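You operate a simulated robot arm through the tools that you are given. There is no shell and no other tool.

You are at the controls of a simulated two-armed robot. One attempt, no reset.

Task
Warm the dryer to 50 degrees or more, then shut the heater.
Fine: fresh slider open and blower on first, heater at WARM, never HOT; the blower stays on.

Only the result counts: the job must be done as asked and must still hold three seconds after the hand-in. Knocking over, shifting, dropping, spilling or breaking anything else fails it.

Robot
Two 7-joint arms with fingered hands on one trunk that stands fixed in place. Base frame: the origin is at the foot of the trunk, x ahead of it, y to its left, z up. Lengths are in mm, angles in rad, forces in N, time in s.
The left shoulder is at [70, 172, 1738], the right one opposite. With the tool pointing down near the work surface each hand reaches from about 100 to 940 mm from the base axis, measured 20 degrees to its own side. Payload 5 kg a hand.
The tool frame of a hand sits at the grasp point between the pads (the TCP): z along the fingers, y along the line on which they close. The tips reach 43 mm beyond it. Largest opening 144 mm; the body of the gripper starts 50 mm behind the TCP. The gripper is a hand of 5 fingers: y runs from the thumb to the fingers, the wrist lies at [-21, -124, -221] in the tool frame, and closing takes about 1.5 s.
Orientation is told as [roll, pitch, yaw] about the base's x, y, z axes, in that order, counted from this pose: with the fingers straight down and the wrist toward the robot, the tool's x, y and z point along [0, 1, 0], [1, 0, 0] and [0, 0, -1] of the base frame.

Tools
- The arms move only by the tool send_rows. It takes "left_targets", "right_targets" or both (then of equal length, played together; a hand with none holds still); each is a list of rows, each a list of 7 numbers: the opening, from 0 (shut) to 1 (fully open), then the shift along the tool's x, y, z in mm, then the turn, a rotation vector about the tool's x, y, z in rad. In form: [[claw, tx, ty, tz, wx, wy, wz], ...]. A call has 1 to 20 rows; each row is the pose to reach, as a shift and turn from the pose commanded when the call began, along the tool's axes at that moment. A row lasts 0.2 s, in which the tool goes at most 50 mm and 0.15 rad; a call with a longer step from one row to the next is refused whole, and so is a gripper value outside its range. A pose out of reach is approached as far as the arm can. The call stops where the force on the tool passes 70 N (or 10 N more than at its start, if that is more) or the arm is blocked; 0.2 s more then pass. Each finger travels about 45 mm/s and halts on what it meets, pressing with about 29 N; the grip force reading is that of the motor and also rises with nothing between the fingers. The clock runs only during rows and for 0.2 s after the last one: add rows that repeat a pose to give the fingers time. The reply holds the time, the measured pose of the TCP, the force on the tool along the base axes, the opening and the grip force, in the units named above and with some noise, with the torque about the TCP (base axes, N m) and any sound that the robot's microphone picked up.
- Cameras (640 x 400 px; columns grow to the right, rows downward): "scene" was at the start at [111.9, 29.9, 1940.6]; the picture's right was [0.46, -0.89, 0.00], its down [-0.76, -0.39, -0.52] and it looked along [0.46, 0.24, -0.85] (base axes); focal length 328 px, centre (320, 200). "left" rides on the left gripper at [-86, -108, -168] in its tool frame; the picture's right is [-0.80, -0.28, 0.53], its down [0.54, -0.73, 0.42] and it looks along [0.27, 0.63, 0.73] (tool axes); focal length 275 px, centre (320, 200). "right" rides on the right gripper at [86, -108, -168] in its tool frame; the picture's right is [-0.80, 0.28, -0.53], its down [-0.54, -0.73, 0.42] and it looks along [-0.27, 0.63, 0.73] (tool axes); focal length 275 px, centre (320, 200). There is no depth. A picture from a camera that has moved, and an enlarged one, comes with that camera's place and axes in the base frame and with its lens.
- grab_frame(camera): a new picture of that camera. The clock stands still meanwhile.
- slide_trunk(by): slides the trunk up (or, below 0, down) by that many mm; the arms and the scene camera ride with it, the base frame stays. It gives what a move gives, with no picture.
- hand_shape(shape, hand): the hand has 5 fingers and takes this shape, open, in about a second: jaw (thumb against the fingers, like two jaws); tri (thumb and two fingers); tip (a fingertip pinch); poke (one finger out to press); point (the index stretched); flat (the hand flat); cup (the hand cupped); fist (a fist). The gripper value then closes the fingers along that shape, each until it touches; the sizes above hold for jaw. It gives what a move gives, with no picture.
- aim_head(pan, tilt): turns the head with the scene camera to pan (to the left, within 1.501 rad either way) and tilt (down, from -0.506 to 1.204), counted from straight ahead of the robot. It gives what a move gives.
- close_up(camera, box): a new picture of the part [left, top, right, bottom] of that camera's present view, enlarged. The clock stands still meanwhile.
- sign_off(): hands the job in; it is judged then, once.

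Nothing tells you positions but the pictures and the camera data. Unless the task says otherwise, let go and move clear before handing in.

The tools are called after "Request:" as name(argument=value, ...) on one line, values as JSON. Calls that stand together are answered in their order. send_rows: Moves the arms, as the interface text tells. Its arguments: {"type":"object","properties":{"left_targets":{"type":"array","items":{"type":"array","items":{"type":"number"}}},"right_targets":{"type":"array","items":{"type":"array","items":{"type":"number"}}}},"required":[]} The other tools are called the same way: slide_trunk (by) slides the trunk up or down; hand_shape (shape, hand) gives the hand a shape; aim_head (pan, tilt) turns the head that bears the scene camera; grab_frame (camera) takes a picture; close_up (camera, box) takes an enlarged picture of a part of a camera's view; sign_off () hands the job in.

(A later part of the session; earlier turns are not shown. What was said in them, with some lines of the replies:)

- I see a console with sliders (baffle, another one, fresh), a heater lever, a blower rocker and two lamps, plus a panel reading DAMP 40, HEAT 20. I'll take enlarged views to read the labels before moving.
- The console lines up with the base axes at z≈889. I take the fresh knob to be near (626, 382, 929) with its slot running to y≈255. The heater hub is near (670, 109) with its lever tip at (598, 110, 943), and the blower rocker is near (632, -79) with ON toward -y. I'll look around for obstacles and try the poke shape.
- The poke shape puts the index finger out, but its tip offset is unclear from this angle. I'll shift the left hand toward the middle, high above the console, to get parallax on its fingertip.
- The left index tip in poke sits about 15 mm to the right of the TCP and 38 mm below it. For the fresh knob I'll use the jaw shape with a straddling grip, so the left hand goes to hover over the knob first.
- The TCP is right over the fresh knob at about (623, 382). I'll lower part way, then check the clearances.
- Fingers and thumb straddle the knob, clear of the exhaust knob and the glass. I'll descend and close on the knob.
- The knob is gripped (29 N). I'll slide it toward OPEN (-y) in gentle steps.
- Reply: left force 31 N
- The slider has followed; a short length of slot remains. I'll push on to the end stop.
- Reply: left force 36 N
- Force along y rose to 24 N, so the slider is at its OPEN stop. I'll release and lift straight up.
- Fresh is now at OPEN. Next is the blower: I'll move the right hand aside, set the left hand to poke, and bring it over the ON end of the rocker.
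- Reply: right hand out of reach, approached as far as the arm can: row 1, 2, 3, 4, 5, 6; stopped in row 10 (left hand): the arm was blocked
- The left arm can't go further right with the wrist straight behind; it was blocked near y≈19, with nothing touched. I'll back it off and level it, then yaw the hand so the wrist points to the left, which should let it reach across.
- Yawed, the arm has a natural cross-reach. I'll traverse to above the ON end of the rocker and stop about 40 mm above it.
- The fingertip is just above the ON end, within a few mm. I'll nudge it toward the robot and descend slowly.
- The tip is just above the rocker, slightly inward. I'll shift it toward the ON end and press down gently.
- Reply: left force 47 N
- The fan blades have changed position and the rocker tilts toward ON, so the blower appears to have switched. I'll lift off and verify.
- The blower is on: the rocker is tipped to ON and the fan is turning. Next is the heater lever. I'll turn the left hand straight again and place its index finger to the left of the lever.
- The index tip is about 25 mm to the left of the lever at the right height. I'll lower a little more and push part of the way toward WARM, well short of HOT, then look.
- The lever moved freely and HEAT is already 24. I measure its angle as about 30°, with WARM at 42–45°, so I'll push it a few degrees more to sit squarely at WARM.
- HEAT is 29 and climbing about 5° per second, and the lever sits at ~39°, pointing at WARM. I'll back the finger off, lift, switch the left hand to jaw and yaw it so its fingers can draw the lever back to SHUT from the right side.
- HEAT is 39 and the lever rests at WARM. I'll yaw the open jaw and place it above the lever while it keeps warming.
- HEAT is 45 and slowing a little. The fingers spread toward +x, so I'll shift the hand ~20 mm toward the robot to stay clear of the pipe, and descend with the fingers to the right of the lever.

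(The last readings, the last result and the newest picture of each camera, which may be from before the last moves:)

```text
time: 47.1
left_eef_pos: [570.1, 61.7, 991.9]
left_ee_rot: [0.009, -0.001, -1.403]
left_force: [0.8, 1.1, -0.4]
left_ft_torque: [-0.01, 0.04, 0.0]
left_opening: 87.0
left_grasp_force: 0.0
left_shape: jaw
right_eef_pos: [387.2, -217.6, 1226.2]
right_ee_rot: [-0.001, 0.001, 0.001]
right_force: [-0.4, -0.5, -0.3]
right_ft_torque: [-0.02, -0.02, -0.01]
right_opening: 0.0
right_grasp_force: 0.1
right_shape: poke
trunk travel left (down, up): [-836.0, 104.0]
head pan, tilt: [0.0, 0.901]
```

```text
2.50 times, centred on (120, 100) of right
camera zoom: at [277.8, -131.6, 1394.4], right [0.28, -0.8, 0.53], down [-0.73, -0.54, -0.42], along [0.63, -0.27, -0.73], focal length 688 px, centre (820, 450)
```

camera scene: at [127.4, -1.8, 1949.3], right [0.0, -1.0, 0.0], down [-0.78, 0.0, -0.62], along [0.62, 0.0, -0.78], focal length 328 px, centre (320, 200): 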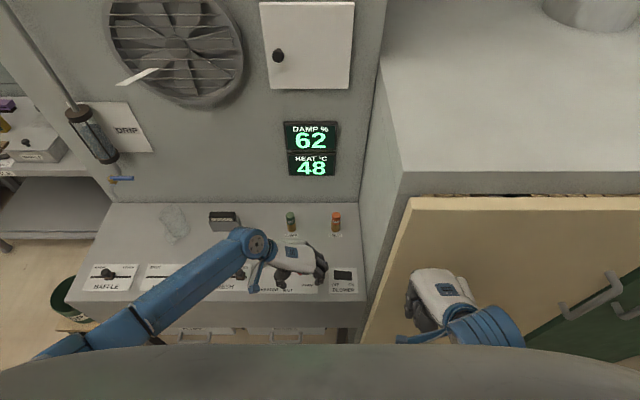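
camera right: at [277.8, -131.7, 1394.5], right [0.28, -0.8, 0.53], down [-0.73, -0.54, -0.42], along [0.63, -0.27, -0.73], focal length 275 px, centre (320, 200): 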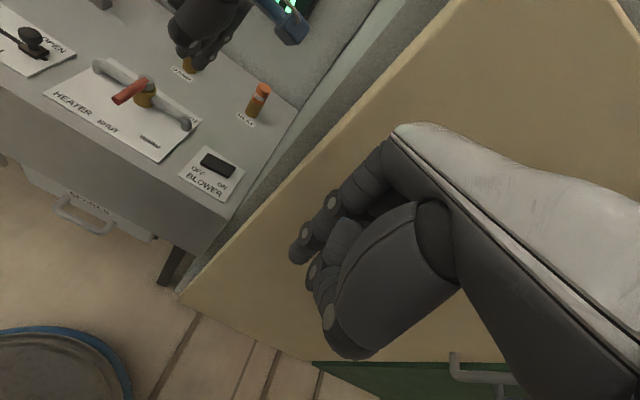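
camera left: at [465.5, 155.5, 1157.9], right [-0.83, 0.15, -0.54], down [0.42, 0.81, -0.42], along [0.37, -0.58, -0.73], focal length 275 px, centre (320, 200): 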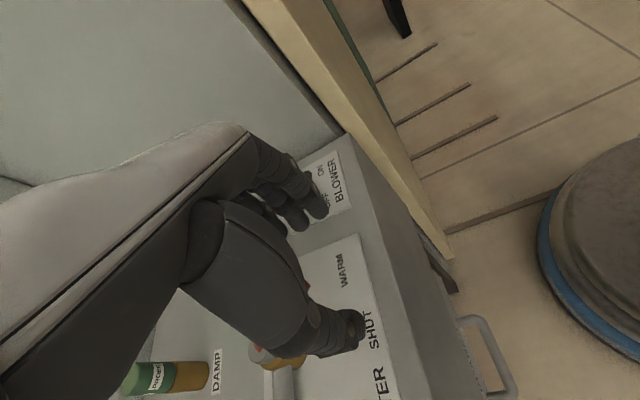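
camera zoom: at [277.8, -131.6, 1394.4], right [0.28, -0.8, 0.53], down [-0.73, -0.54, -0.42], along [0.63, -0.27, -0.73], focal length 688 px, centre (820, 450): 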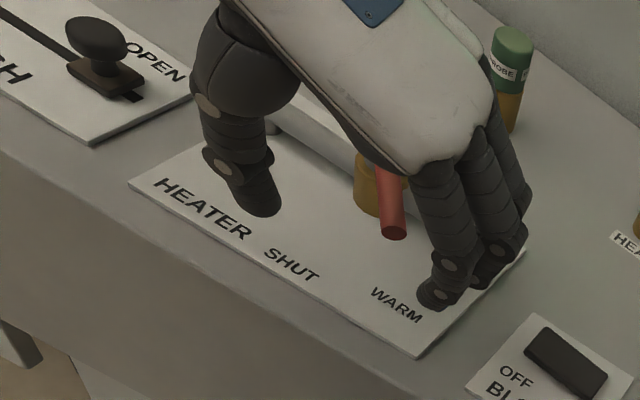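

Request:
send_rows(left_targets=[[0.6, 0, 0, 10, 0, 0, 0], [0.6, 0, 0, 20, 0, 0, 0], [0.6, 0, 0, 28, 0, 0, 0], [0.6, 0, 0, 28, 0, 0, 0], [0.6, 0, 0, 28, 0, 0, 0], [0.6, 0, 0, 28, 0, 0, 0], [0.6, 0, 0, 28, 0, 0, 0], [0.6, 0, 0, 28, 0, 0, 0], [0.6, 0, 0, 28, 0, 0, 0], [0.6, 0, 0, 28, 0, 0, 0]])

Request:
close_up(camera="right", box=[20, 20, 220, 180])

Request:
close_up(camera="scene", box=[240, 100, 380, 310])

```text
time: 49.3
left_eef_pos: [567.7, 64.0, 964.8]
left_ee_rot: [0.011, -0.005, -1.403]
left_force: [-0.3, -1.1, 0.1]
left_ft_torque: [0.03, -0.03, 0.0]
left_opening: 87.0
left_grasp_force: 0.1
left_shape: jaw
right_eef_pos: [387.2, -216.9, 1227.0]
right_ee_rot: [-0.001, 0.0, 0.0]
right_force: [0.3, -0.5, -0.7]
right_ft_torque: [0.03, -0.02, 0.0]
right_opening: 0.0
right_grasp_force: 0.1
right_shape: poke
trunk travel left (down, up): [-836.0, 104.0]
head pan, tilt: [0.0, 0.901]
```

```text
2.50 times, centred on (120, 100) of right
camera zoom: at [277.4, -131.5, 1394.5], right [0.28, -0.8, 0.53], down [-0.73, -0.54, -0.42], along [0.63, -0.27, -0.73], focal length 688 px, centre (820, 450)
```

zoom: 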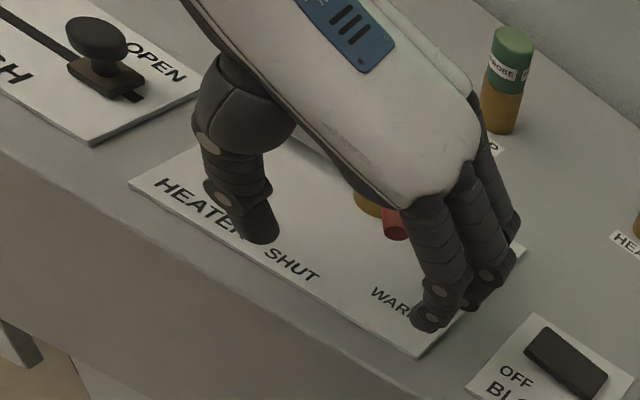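

```text
1.90 times, centred on (310, 205) of scene
camera zoom: at [126.9, -1.7, 1949.4], right [0.0, -1.0, 0.0], down [-0.78, 0.0, -0.62], along [0.62, 0.0, -0.78], focal length 624 px, centre (339, 190)
```

zoom: 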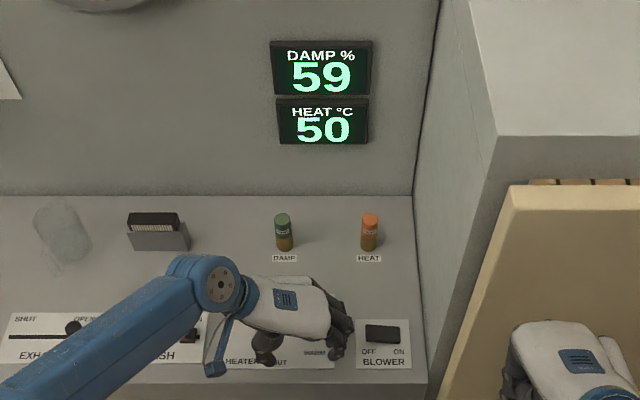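

HEAT reads 50 and is levelling off. I'll hold a few more seconds so it is safely above 50 before shutting.

Request:
send_rows(left_targets=[[0.6, 0, 0, 0, 0, 0, 0], [0.6, 0, 0, 0, 0, 0, 0], [0.6, 0, 0, 0, 0, 0, 0], [0.6, 0, 0, 0, 0, 0, 0], [0.6, 0, 0, 0, 0, 0, 0], [0.6, 0, 0, 0, 0, 0, 0], [0.6, 0, 0, 0, 0, 0, 0], [0.6, 0, 0, 0, 0, 0, 0], [0.6, 0, 0, 0, 0, 0, 0], [0.6, 0, 0, 0, 0, 0, 0], [0.6, 0, 0, 0, 0, 0, 0], [0.6, 0, 0, 0, 0, 0, 0], [0.6, 0, 0, 0, 0, 0, 0], [0.6, 0, 0, 0, 0, 0, 0], [0.6, 0, 0, 0, 0, 0, 0]])

Request:
grab_frame(camera="scene")

```text
time: 52.5
left_eef_pos: [568.0, 64.0, 964.8]
left_ee_rot: [0.009, -0.006, -1.405]
left_force: [-1.0, 0.7, -0.9]
left_ft_torque: [0.02, -0.01, 0.02]
left_opening: 86.7
left_grasp_force: 0.1
left_shape: jaw
right_eef_pos: [386.5, -218.6, 1228.4]
right_ee_rot: [-0.001, -0.001, 0.0]
right_force: [0.0, -0.3, -0.1]
right_ft_torque: [0.01, -0.01, 0.0]
right_opening: 0.0
right_grasp_force: 0.0
right_shape: poke
trunk travel left (down, up): [-836.0, 104.0]
head pan, tilt: [0.0, 0.901]
```

```text
taken
camera scene: at [127.0, -1.7, 1949.4], right [0.0, -1.0, 0.0], down [-0.78, 0.0, -0.62], along [0.62, 0.0, -0.78], focal length 328 px, centre (320, 200)
```

scene: 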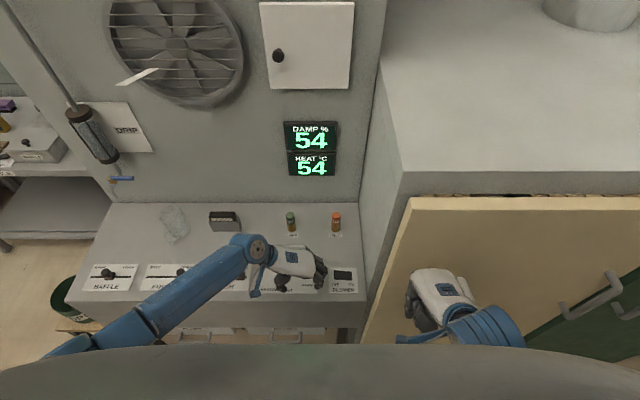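

Request:
send_rows(left_targets=[[0.6, 0, 0, 0, 0, 0, 0], [0.6, 0, 0, 0, 0, 0, 0], [0.6, 0, 0, 0, 0, 0, 0], [0.6, 0, 0, 0, 0, 0, 0], [0.6, 0, 0, 0, 0, 0, 0], [0.6, 0, 0, 0, 0, 0, 0], [0.6, 0, 0, 0, 0, 0, 0], [0.6, 0, 0, 0, 0, 0, 0], [0.6, 0, 0, 0, 0, 0, 0], [0.6, 0, 0, 0, 0, 0, 0], [0.6, 0, 0, 0, 0, 0, 0], [0.6, 0, 0, 0, 0, 0, 0], [0.6, 0, 0, 0, 0, 0, 0], [0.6, 0, 0, 0, 0, 0, 0], [0.6, 0, 0, 0, 0, 0, 0], [0.6, 0, 0, 0, 0, 0, 0], [0.6, 0, 0, 0, 0, 0, 0], [0.6, 0, 0, 0, 0, 0, 0], [0.6, 0, 0, 0, 0, 0, 0], [0.6, 0, 0, 0, 0, 0, 0]])

Request:
close_up(camera="scene", box=[240, 100, 380, 310])

Request:
close_up(camera="right", box=[20, 20, 220, 180])

```text
time: 56.7
left_eef_pos: [569.8, 63.9, 965.8]
left_ee_rot: [0.009, -0.004, -1.403]
left_force: [-0.4, 0.5, -0.2]
left_ft_torque: [0.01, 0.04, -0.03]
left_opening: 86.8
left_grasp_force: 0.0
left_shape: jaw
right_eef_pos: [386.7, -218.0, 1228.3]
right_ee_rot: [0.001, 0.0, 0.001]
right_force: [-0.4, 1.1, 0.0]
right_ft_torque: [0.02, 0.05, 0.03]
right_opening: 0.0
right_grasp_force: 0.1
right_shape: poke
trunk travel left (down, up): [-836.0, 104.0]
head pan, tilt: [0.0, 0.901]
```

```text
1.90 times, centred on (310, 205) of scene
camera zoom: at [127.0, -1.7, 1949.4], right [0.0, -1.0, 0.0], down [-0.78, 0.0, -0.62], along [0.62, 0.0, -0.78], focal length 624 px, centre (339, 190)
```

zoom: 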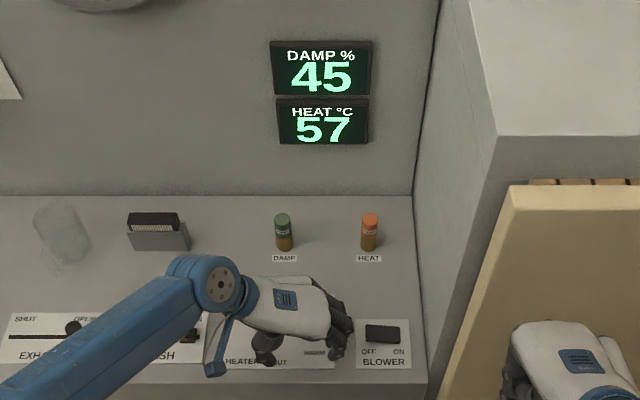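

```text
2.50 times, centred on (120, 100) of right
camera zoom: at [277.5, -131.5, 1394.5], right [0.28, -0.8, 0.53], down [-0.73, -0.54, -0.42], along [0.63, -0.27, -0.73], focal length 688 px, centre (820, 450)
```

zoom: 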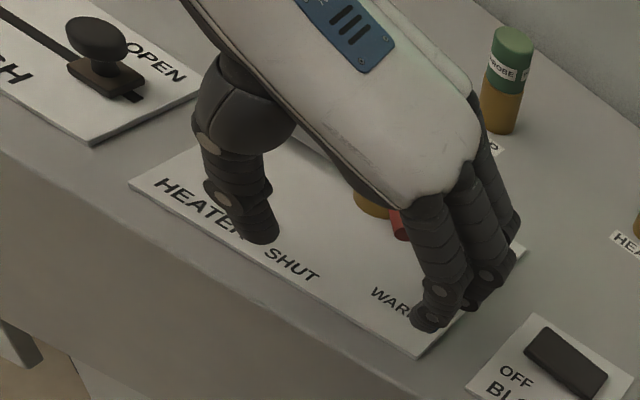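

HEAT is 57, with DAMP falling. Now I'll draw the lever back to SHUT by moving the fingers along tool -y (base +y).

Request:
send_rows(left_targets=[[0.6, 0, -8, 0, 0, 0, 0], [0.6, 0, -16, 0, 0, 0, 0], [0.6, 0, -24, 0, 0, 0, 0], [0.6, 0, -32, 0, 0, 0, 0], [0.6, 0, -40, 0, 0, 0, 0], [0.6, 0, -48, 0, 0, 0, 0], [0.6, 0, -56, 0, 0, 0, 0], [0.6, 0, -64, 0, 0, 0, 0], [0.6, 0, -72, 0, 0, 0, 0], [0.6, 0, -72, 0, 0, 0, 0]])

Request:
close_up(camera="right", box=[20, 20, 220, 180])

Request:
grab_frame(camera="left")

Request:
close_up(camera="scene", box=[240, 100, 380, 310])

```text
time: 58.9
left_eef_pos: [554.3, 133.2, 966.9]
left_ee_rot: [0.009, -0.003, -1.401]
left_force: [-0.4, -0.7, 0.0]
left_ft_torque: [0.03, -0.02, 0.01]
left_opening: 86.8
left_grasp_force: 0.2
left_shape: jaw
right_eef_pos: [385.6, -217.7, 1227.4]
right_ee_rot: [-0.001, 0.001, 0.0]
right_force: [-0.3, 0.0, -0.2]
right_ft_torque: [-0.01, -0.03, -0.01]
right_opening: 0.1
right_grasp_force: 0.2
right_shape: poke
trunk travel left (down, up): [-836.0, 104.0]
head pan, tilt: [0.0, 0.901]
```

```text
2.50 times, centred on (120, 100) of right
camera zoom: at [276.4, -132.1, 1394.7], right [0.28, -0.8, 0.53], down [-0.73, -0.54, -0.42], along [0.63, -0.27, -0.73], focal length 688 px, centre (820, 450)
```

zoom: 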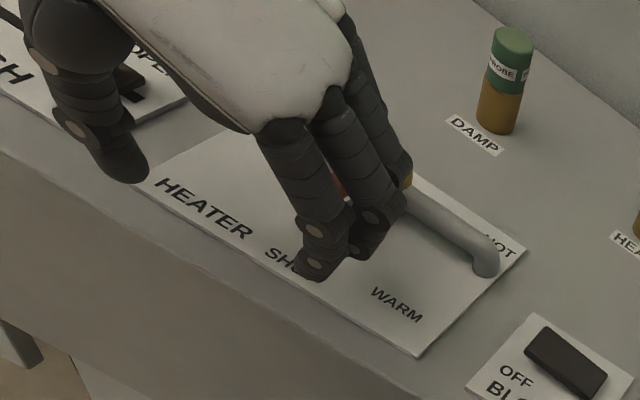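

```text
taken
camera left: at [450.1, 226.5, 1132.8], right [-0.83, 0.15, -0.54], down [0.42, 0.81, -0.42], along [0.38, -0.57, -0.73], focal length 275 px, centre (320, 200)
```

left: 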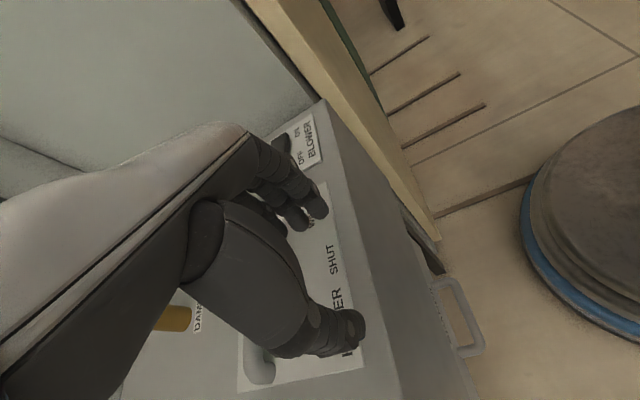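

```text
1.90 times, centred on (310, 205) of scene
camera zoom: at [125.4, -2.6, 1949.5], right [0.0, -1.0, 0.0], down [-0.78, 0.0, -0.62], along [0.62, 0.0, -0.78], focal length 624 px, centre (339, 190)
```

zoom: 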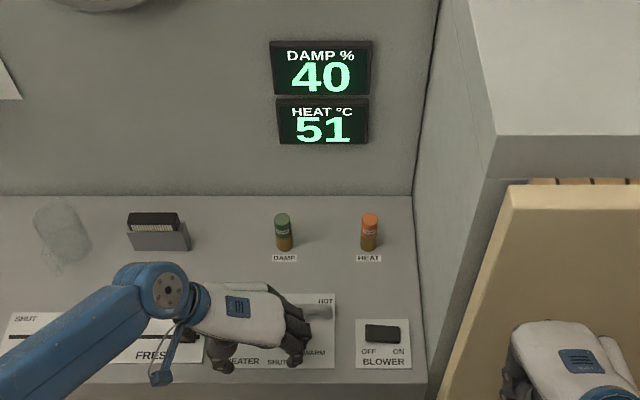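

HEAT is dropping, so the heater is throttling off. I'll push on gently to the SHUT stop.

Request:
send_rows(left_targets=[[0.6, 0, -4, 0, 0, 0, 0], [0.6, 0, -8, 0, 0, 0, 0], [0.6, 0, -11, 0, 0, 0, 0], [0.6, 0, -14, 0, 0, 0, 0], [0.6, 0, -14, 0, 0, 0, 0]])

Request:
close_up(camera="right", box=[20, 20, 220, 180])

Request:
close_up(camera="scene", box=[240, 200, 380, 310])

```text
time: 60.1
left_eef_pos: [555.8, 147.3, 966.9]
left_ee_rot: [0.01, -0.006, -1.403]
left_force: [-0.9, -4.1, 0.8]
left_ft_torque: [-0.18, -0.03, -0.2]
left_opening: 86.7
left_grasp_force: 0.1
left_shape: jaw
right_eef_pos: [385.4, -219.0, 1227.3]
right_ee_rot: [0.0, 0.0, 0.0]
right_force: [-0.1, -0.4, 0.7]
right_ft_torque: [-0.01, -0.03, 0.0]
right_opening: 0.1
right_grasp_force: 0.0
right_shape: poke
trunk travel left (down, up): [-836.0, 104.0]
head pan, tilt: [0.0, 0.901]
```

```text
2.50 times, centred on (120, 100) of right
camera zoom: at [277.1, -132.0, 1394.5], right [0.28, -0.8, 0.53], down [-0.73, -0.54, -0.42], along [0.63, -0.27, -0.73], focal length 688 px, centre (820, 450)
```

zoom: 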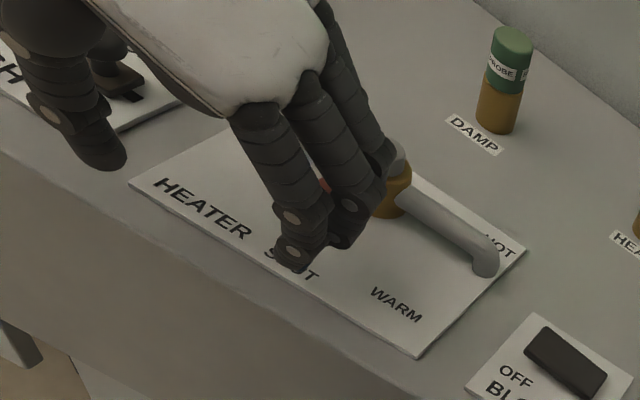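

```text
3.64 times, centred on (310, 255) of scene
camera zoom: at [126.6, -2.4, 1949.4], right [0.0, -1.0, 0.0], down [-0.78, 0.0, -0.62], along [0.62, 0.0, -0.78], focal length 1191 px, centre (356, 0)
```

zoom: 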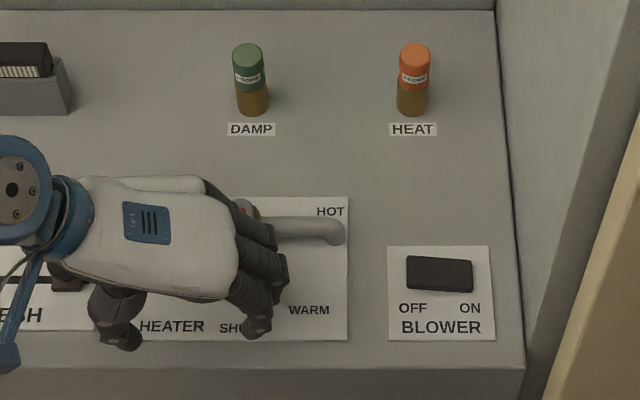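

Request:
send_rows(left_targets=[[0.6, 0, -2, 0, 0, 0, 0], [0.6, 0, -4, 0, 0, 0, 0], [0.6, 0, -6, 0, 0, 0, 0], [0.6, 0, -6, 0, 0, 0, 0]])

Request:
close_up(camera="right", box=[20, 20, 220, 180])

```text
time: 61.1
left_eef_pos: [556.3, 151.6, 965.4]
left_ee_rot: [0.008, -0.003, -1.402]
left_force: [-0.9, -9.0, 0.3]
left_ft_torque: [-0.3, -0.01, -0.49]
left_opening: 86.9
left_grasp_force: 0.2
left_shape: jaw
right_eef_pos: [387.4, -219.8, 1226.7]
right_ee_rot: [0.001, 0.0, 0.001]
right_force: [-0.8, 0.6, 0.2]
right_ft_torque: [0.04, -0.02, 0.0]
right_opening: 0.0
right_grasp_force: 0.1
right_shape: poke
trunk travel left (down, up): [-836.0, 104.0]
head pan, tilt: [0.0, 0.901]
```

```text
2.50 times, centred on (120, 100) of right
camera zoom: at [277.3, -132.6, 1394.4], right [0.28, -0.8, 0.53], down [-0.73, -0.54, -0.42], along [0.63, -0.27, -0.73], focal length 688 px, centre (820, 450)
```

zoom: 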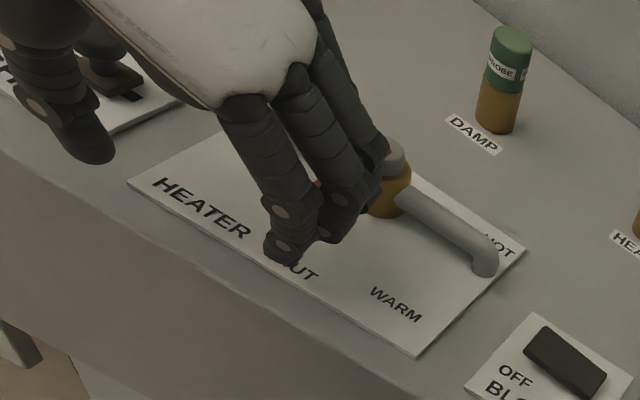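

Reaction force is building as expected at the stop. I'll back off slightly and lift to check the lever.

Request:
send_rows(left_targets=[[0.6, 0, 12, 0, 0, 0, 0], [0.6, 0, 24, 0, 0, 0, 0], [0.6, 0, 28, -20, 0, 0, 0], [0.6, 0, 28, -60, 0, 0, 0], [0.6, 0, 28, -100, 0, 0, 0], [0.6, 0, 28, -140, 0, 0, 0]])

Request:
close_up(camera="right", box=[20, 20, 220, 180])

Request:
grab_frame(camera="scene")

```text
time: 62.5
left_eef_pos: [559.6, 128.9, 1104.6]
left_ee_rot: [0.005, -0.002, -1.403]
left_force: [-0.1, 1.1, -0.9]
left_ft_torque: [-0.03, -0.03, 0.0]
left_opening: 86.7
left_grasp_force: 0.0
left_shape: jaw
right_eef_pos: [386.5, -219.1, 1226.0]
right_ee_rot: [-0.001, 0.001, 0.0]
right_force: [0.4, -0.4, 0.4]
right_ft_torque: [0.01, 0.01, 0.01]
right_opening: 0.0
right_grasp_force: 0.1
right_shape: poke
trunk travel left (down, up): [-836.0, 104.0]
head pan, tilt: [0.0, 0.901]
```

```text
2.50 times, centred on (120, 100) of right
camera zoom: at [277.5, -131.6, 1394.4], right [0.28, -0.8, 0.53], down [-0.73, -0.54, -0.42], along [0.63, -0.27, -0.73], focal length 688 px, centre (820, 450)
```

zoom: 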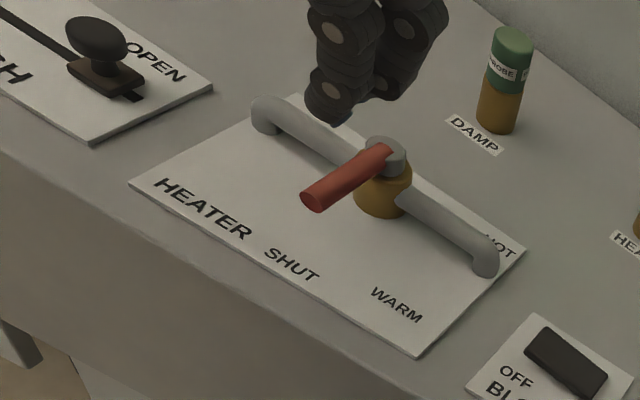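

```text
taken
camera scene: at [127.0, -1.8, 1949.3], right [0.0, -1.0, 0.0], down [-0.78, 0.0, -0.62], along [0.62, 0.0, -0.78], focal length 328 px, centre (320, 200)
```

scene: 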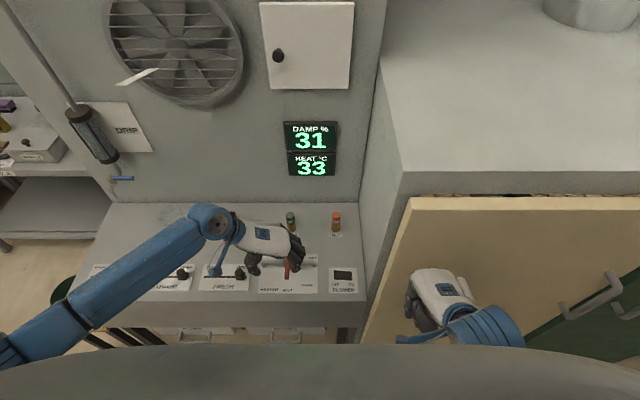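

The lever is back exactly at its original SHUT position and HEAT is falling from its 57 peak. The blower is still on and fresh is still open. I'll move the left hand well clear and take a last look.

Request:
send_rows(left_targets=[[0.6, 0, -20, -30, 0, 0, 0], [0.6, 0, -40, -60, 0, 0, 0], [0.6, 0, -70, -90, 0, 0, 0], [0.6, 0, -100, -110, 0, 0, 0], [0.6, 0, -100, -110, 0, 0, 0]])

Request:
grab_frame(camera="scene")

Request:
close_up(camera="right", box=[0, 0, 260, 220])

```text
time: 63.7
left_eef_pos: [540.6, 226.4, 1214.3]
left_ee_rot: [0.008, -0.006, -1.403]
left_force: [0.3, -0.5, 0.5]
left_ft_torque: [-0.01, 0.0, -0.02]
left_opening: 86.6
left_grasp_force: 0.1
left_shape: jaw
right_eef_pos: [386.4, -216.3, 1225.9]
right_ee_rot: [-0.002, -0.001, 0.0]
right_force: [0.1, 0.4, 0.0]
right_ft_torque: [-0.02, 0.04, -0.03]
right_opening: 0.0
right_grasp_force: 0.0
right_shape: poke
trunk travel left (down, up): [-836.0, 104.0]
head pan, tilt: [0.0, 0.901]
```

```text
taken
camera scene: at [127.1, -1.8, 1949.4], right [0.0, -1.0, 0.0], down [-0.78, 0.0, -0.62], along [0.62, 0.0, -0.78], focal length 328 px, centre (320, 200)
```

scene: 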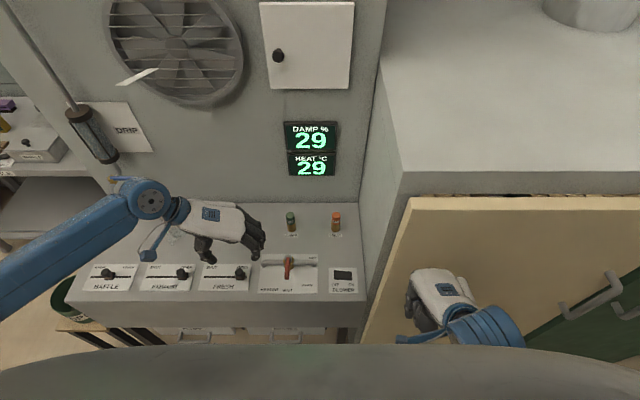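

```text
1.82 times, centred on (130, 110) of right
camera zoom: at [277.5, -131.6, 1394.5], right [0.28, -0.8, 0.53], down [-0.73, -0.54, -0.42], along [0.63, -0.27, -0.73], focal length 500 px, centre (666, 364)
```

zoom: 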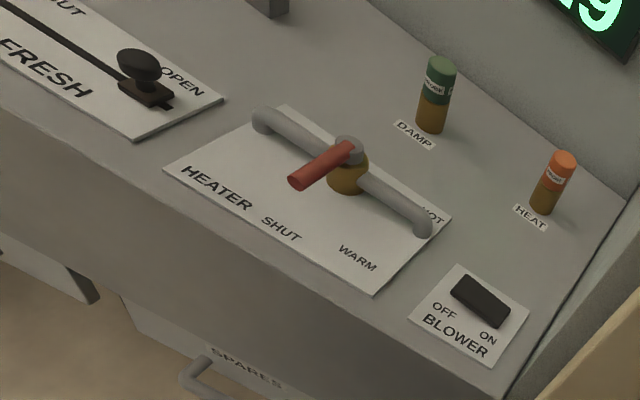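

The panel shows fresh OPEN, the heater at SHUT and the blower ON, after HEAT peaked at 57. Both hands are clear and nothing else has moved, so I'm handing in.

Request:
sign_off()

```text
The job is handed in.
```

I warmed the dryer past 50 degrees, with a highest reading of 57, then shut the heater and handed the job in.

- **Order:** I slid fresh to OPEN, switched the blower ON, and only then turned the heater lever to WARM. The lever never went near HOT.
- **At hand-in:** fresh was open, the blower was on and the heater lever was back at SHUT. Both hands were clear, and I saw nothing knocked or shifted.
- **Temperature after shutting:** with the blower still running, HEAT fell quickly and read 29 just before I handed in. If the judging needs 50 degrees to still hold at the end, this would not pass. With the blower required to stay on, I took the task to mean reaching 50 before shutting.
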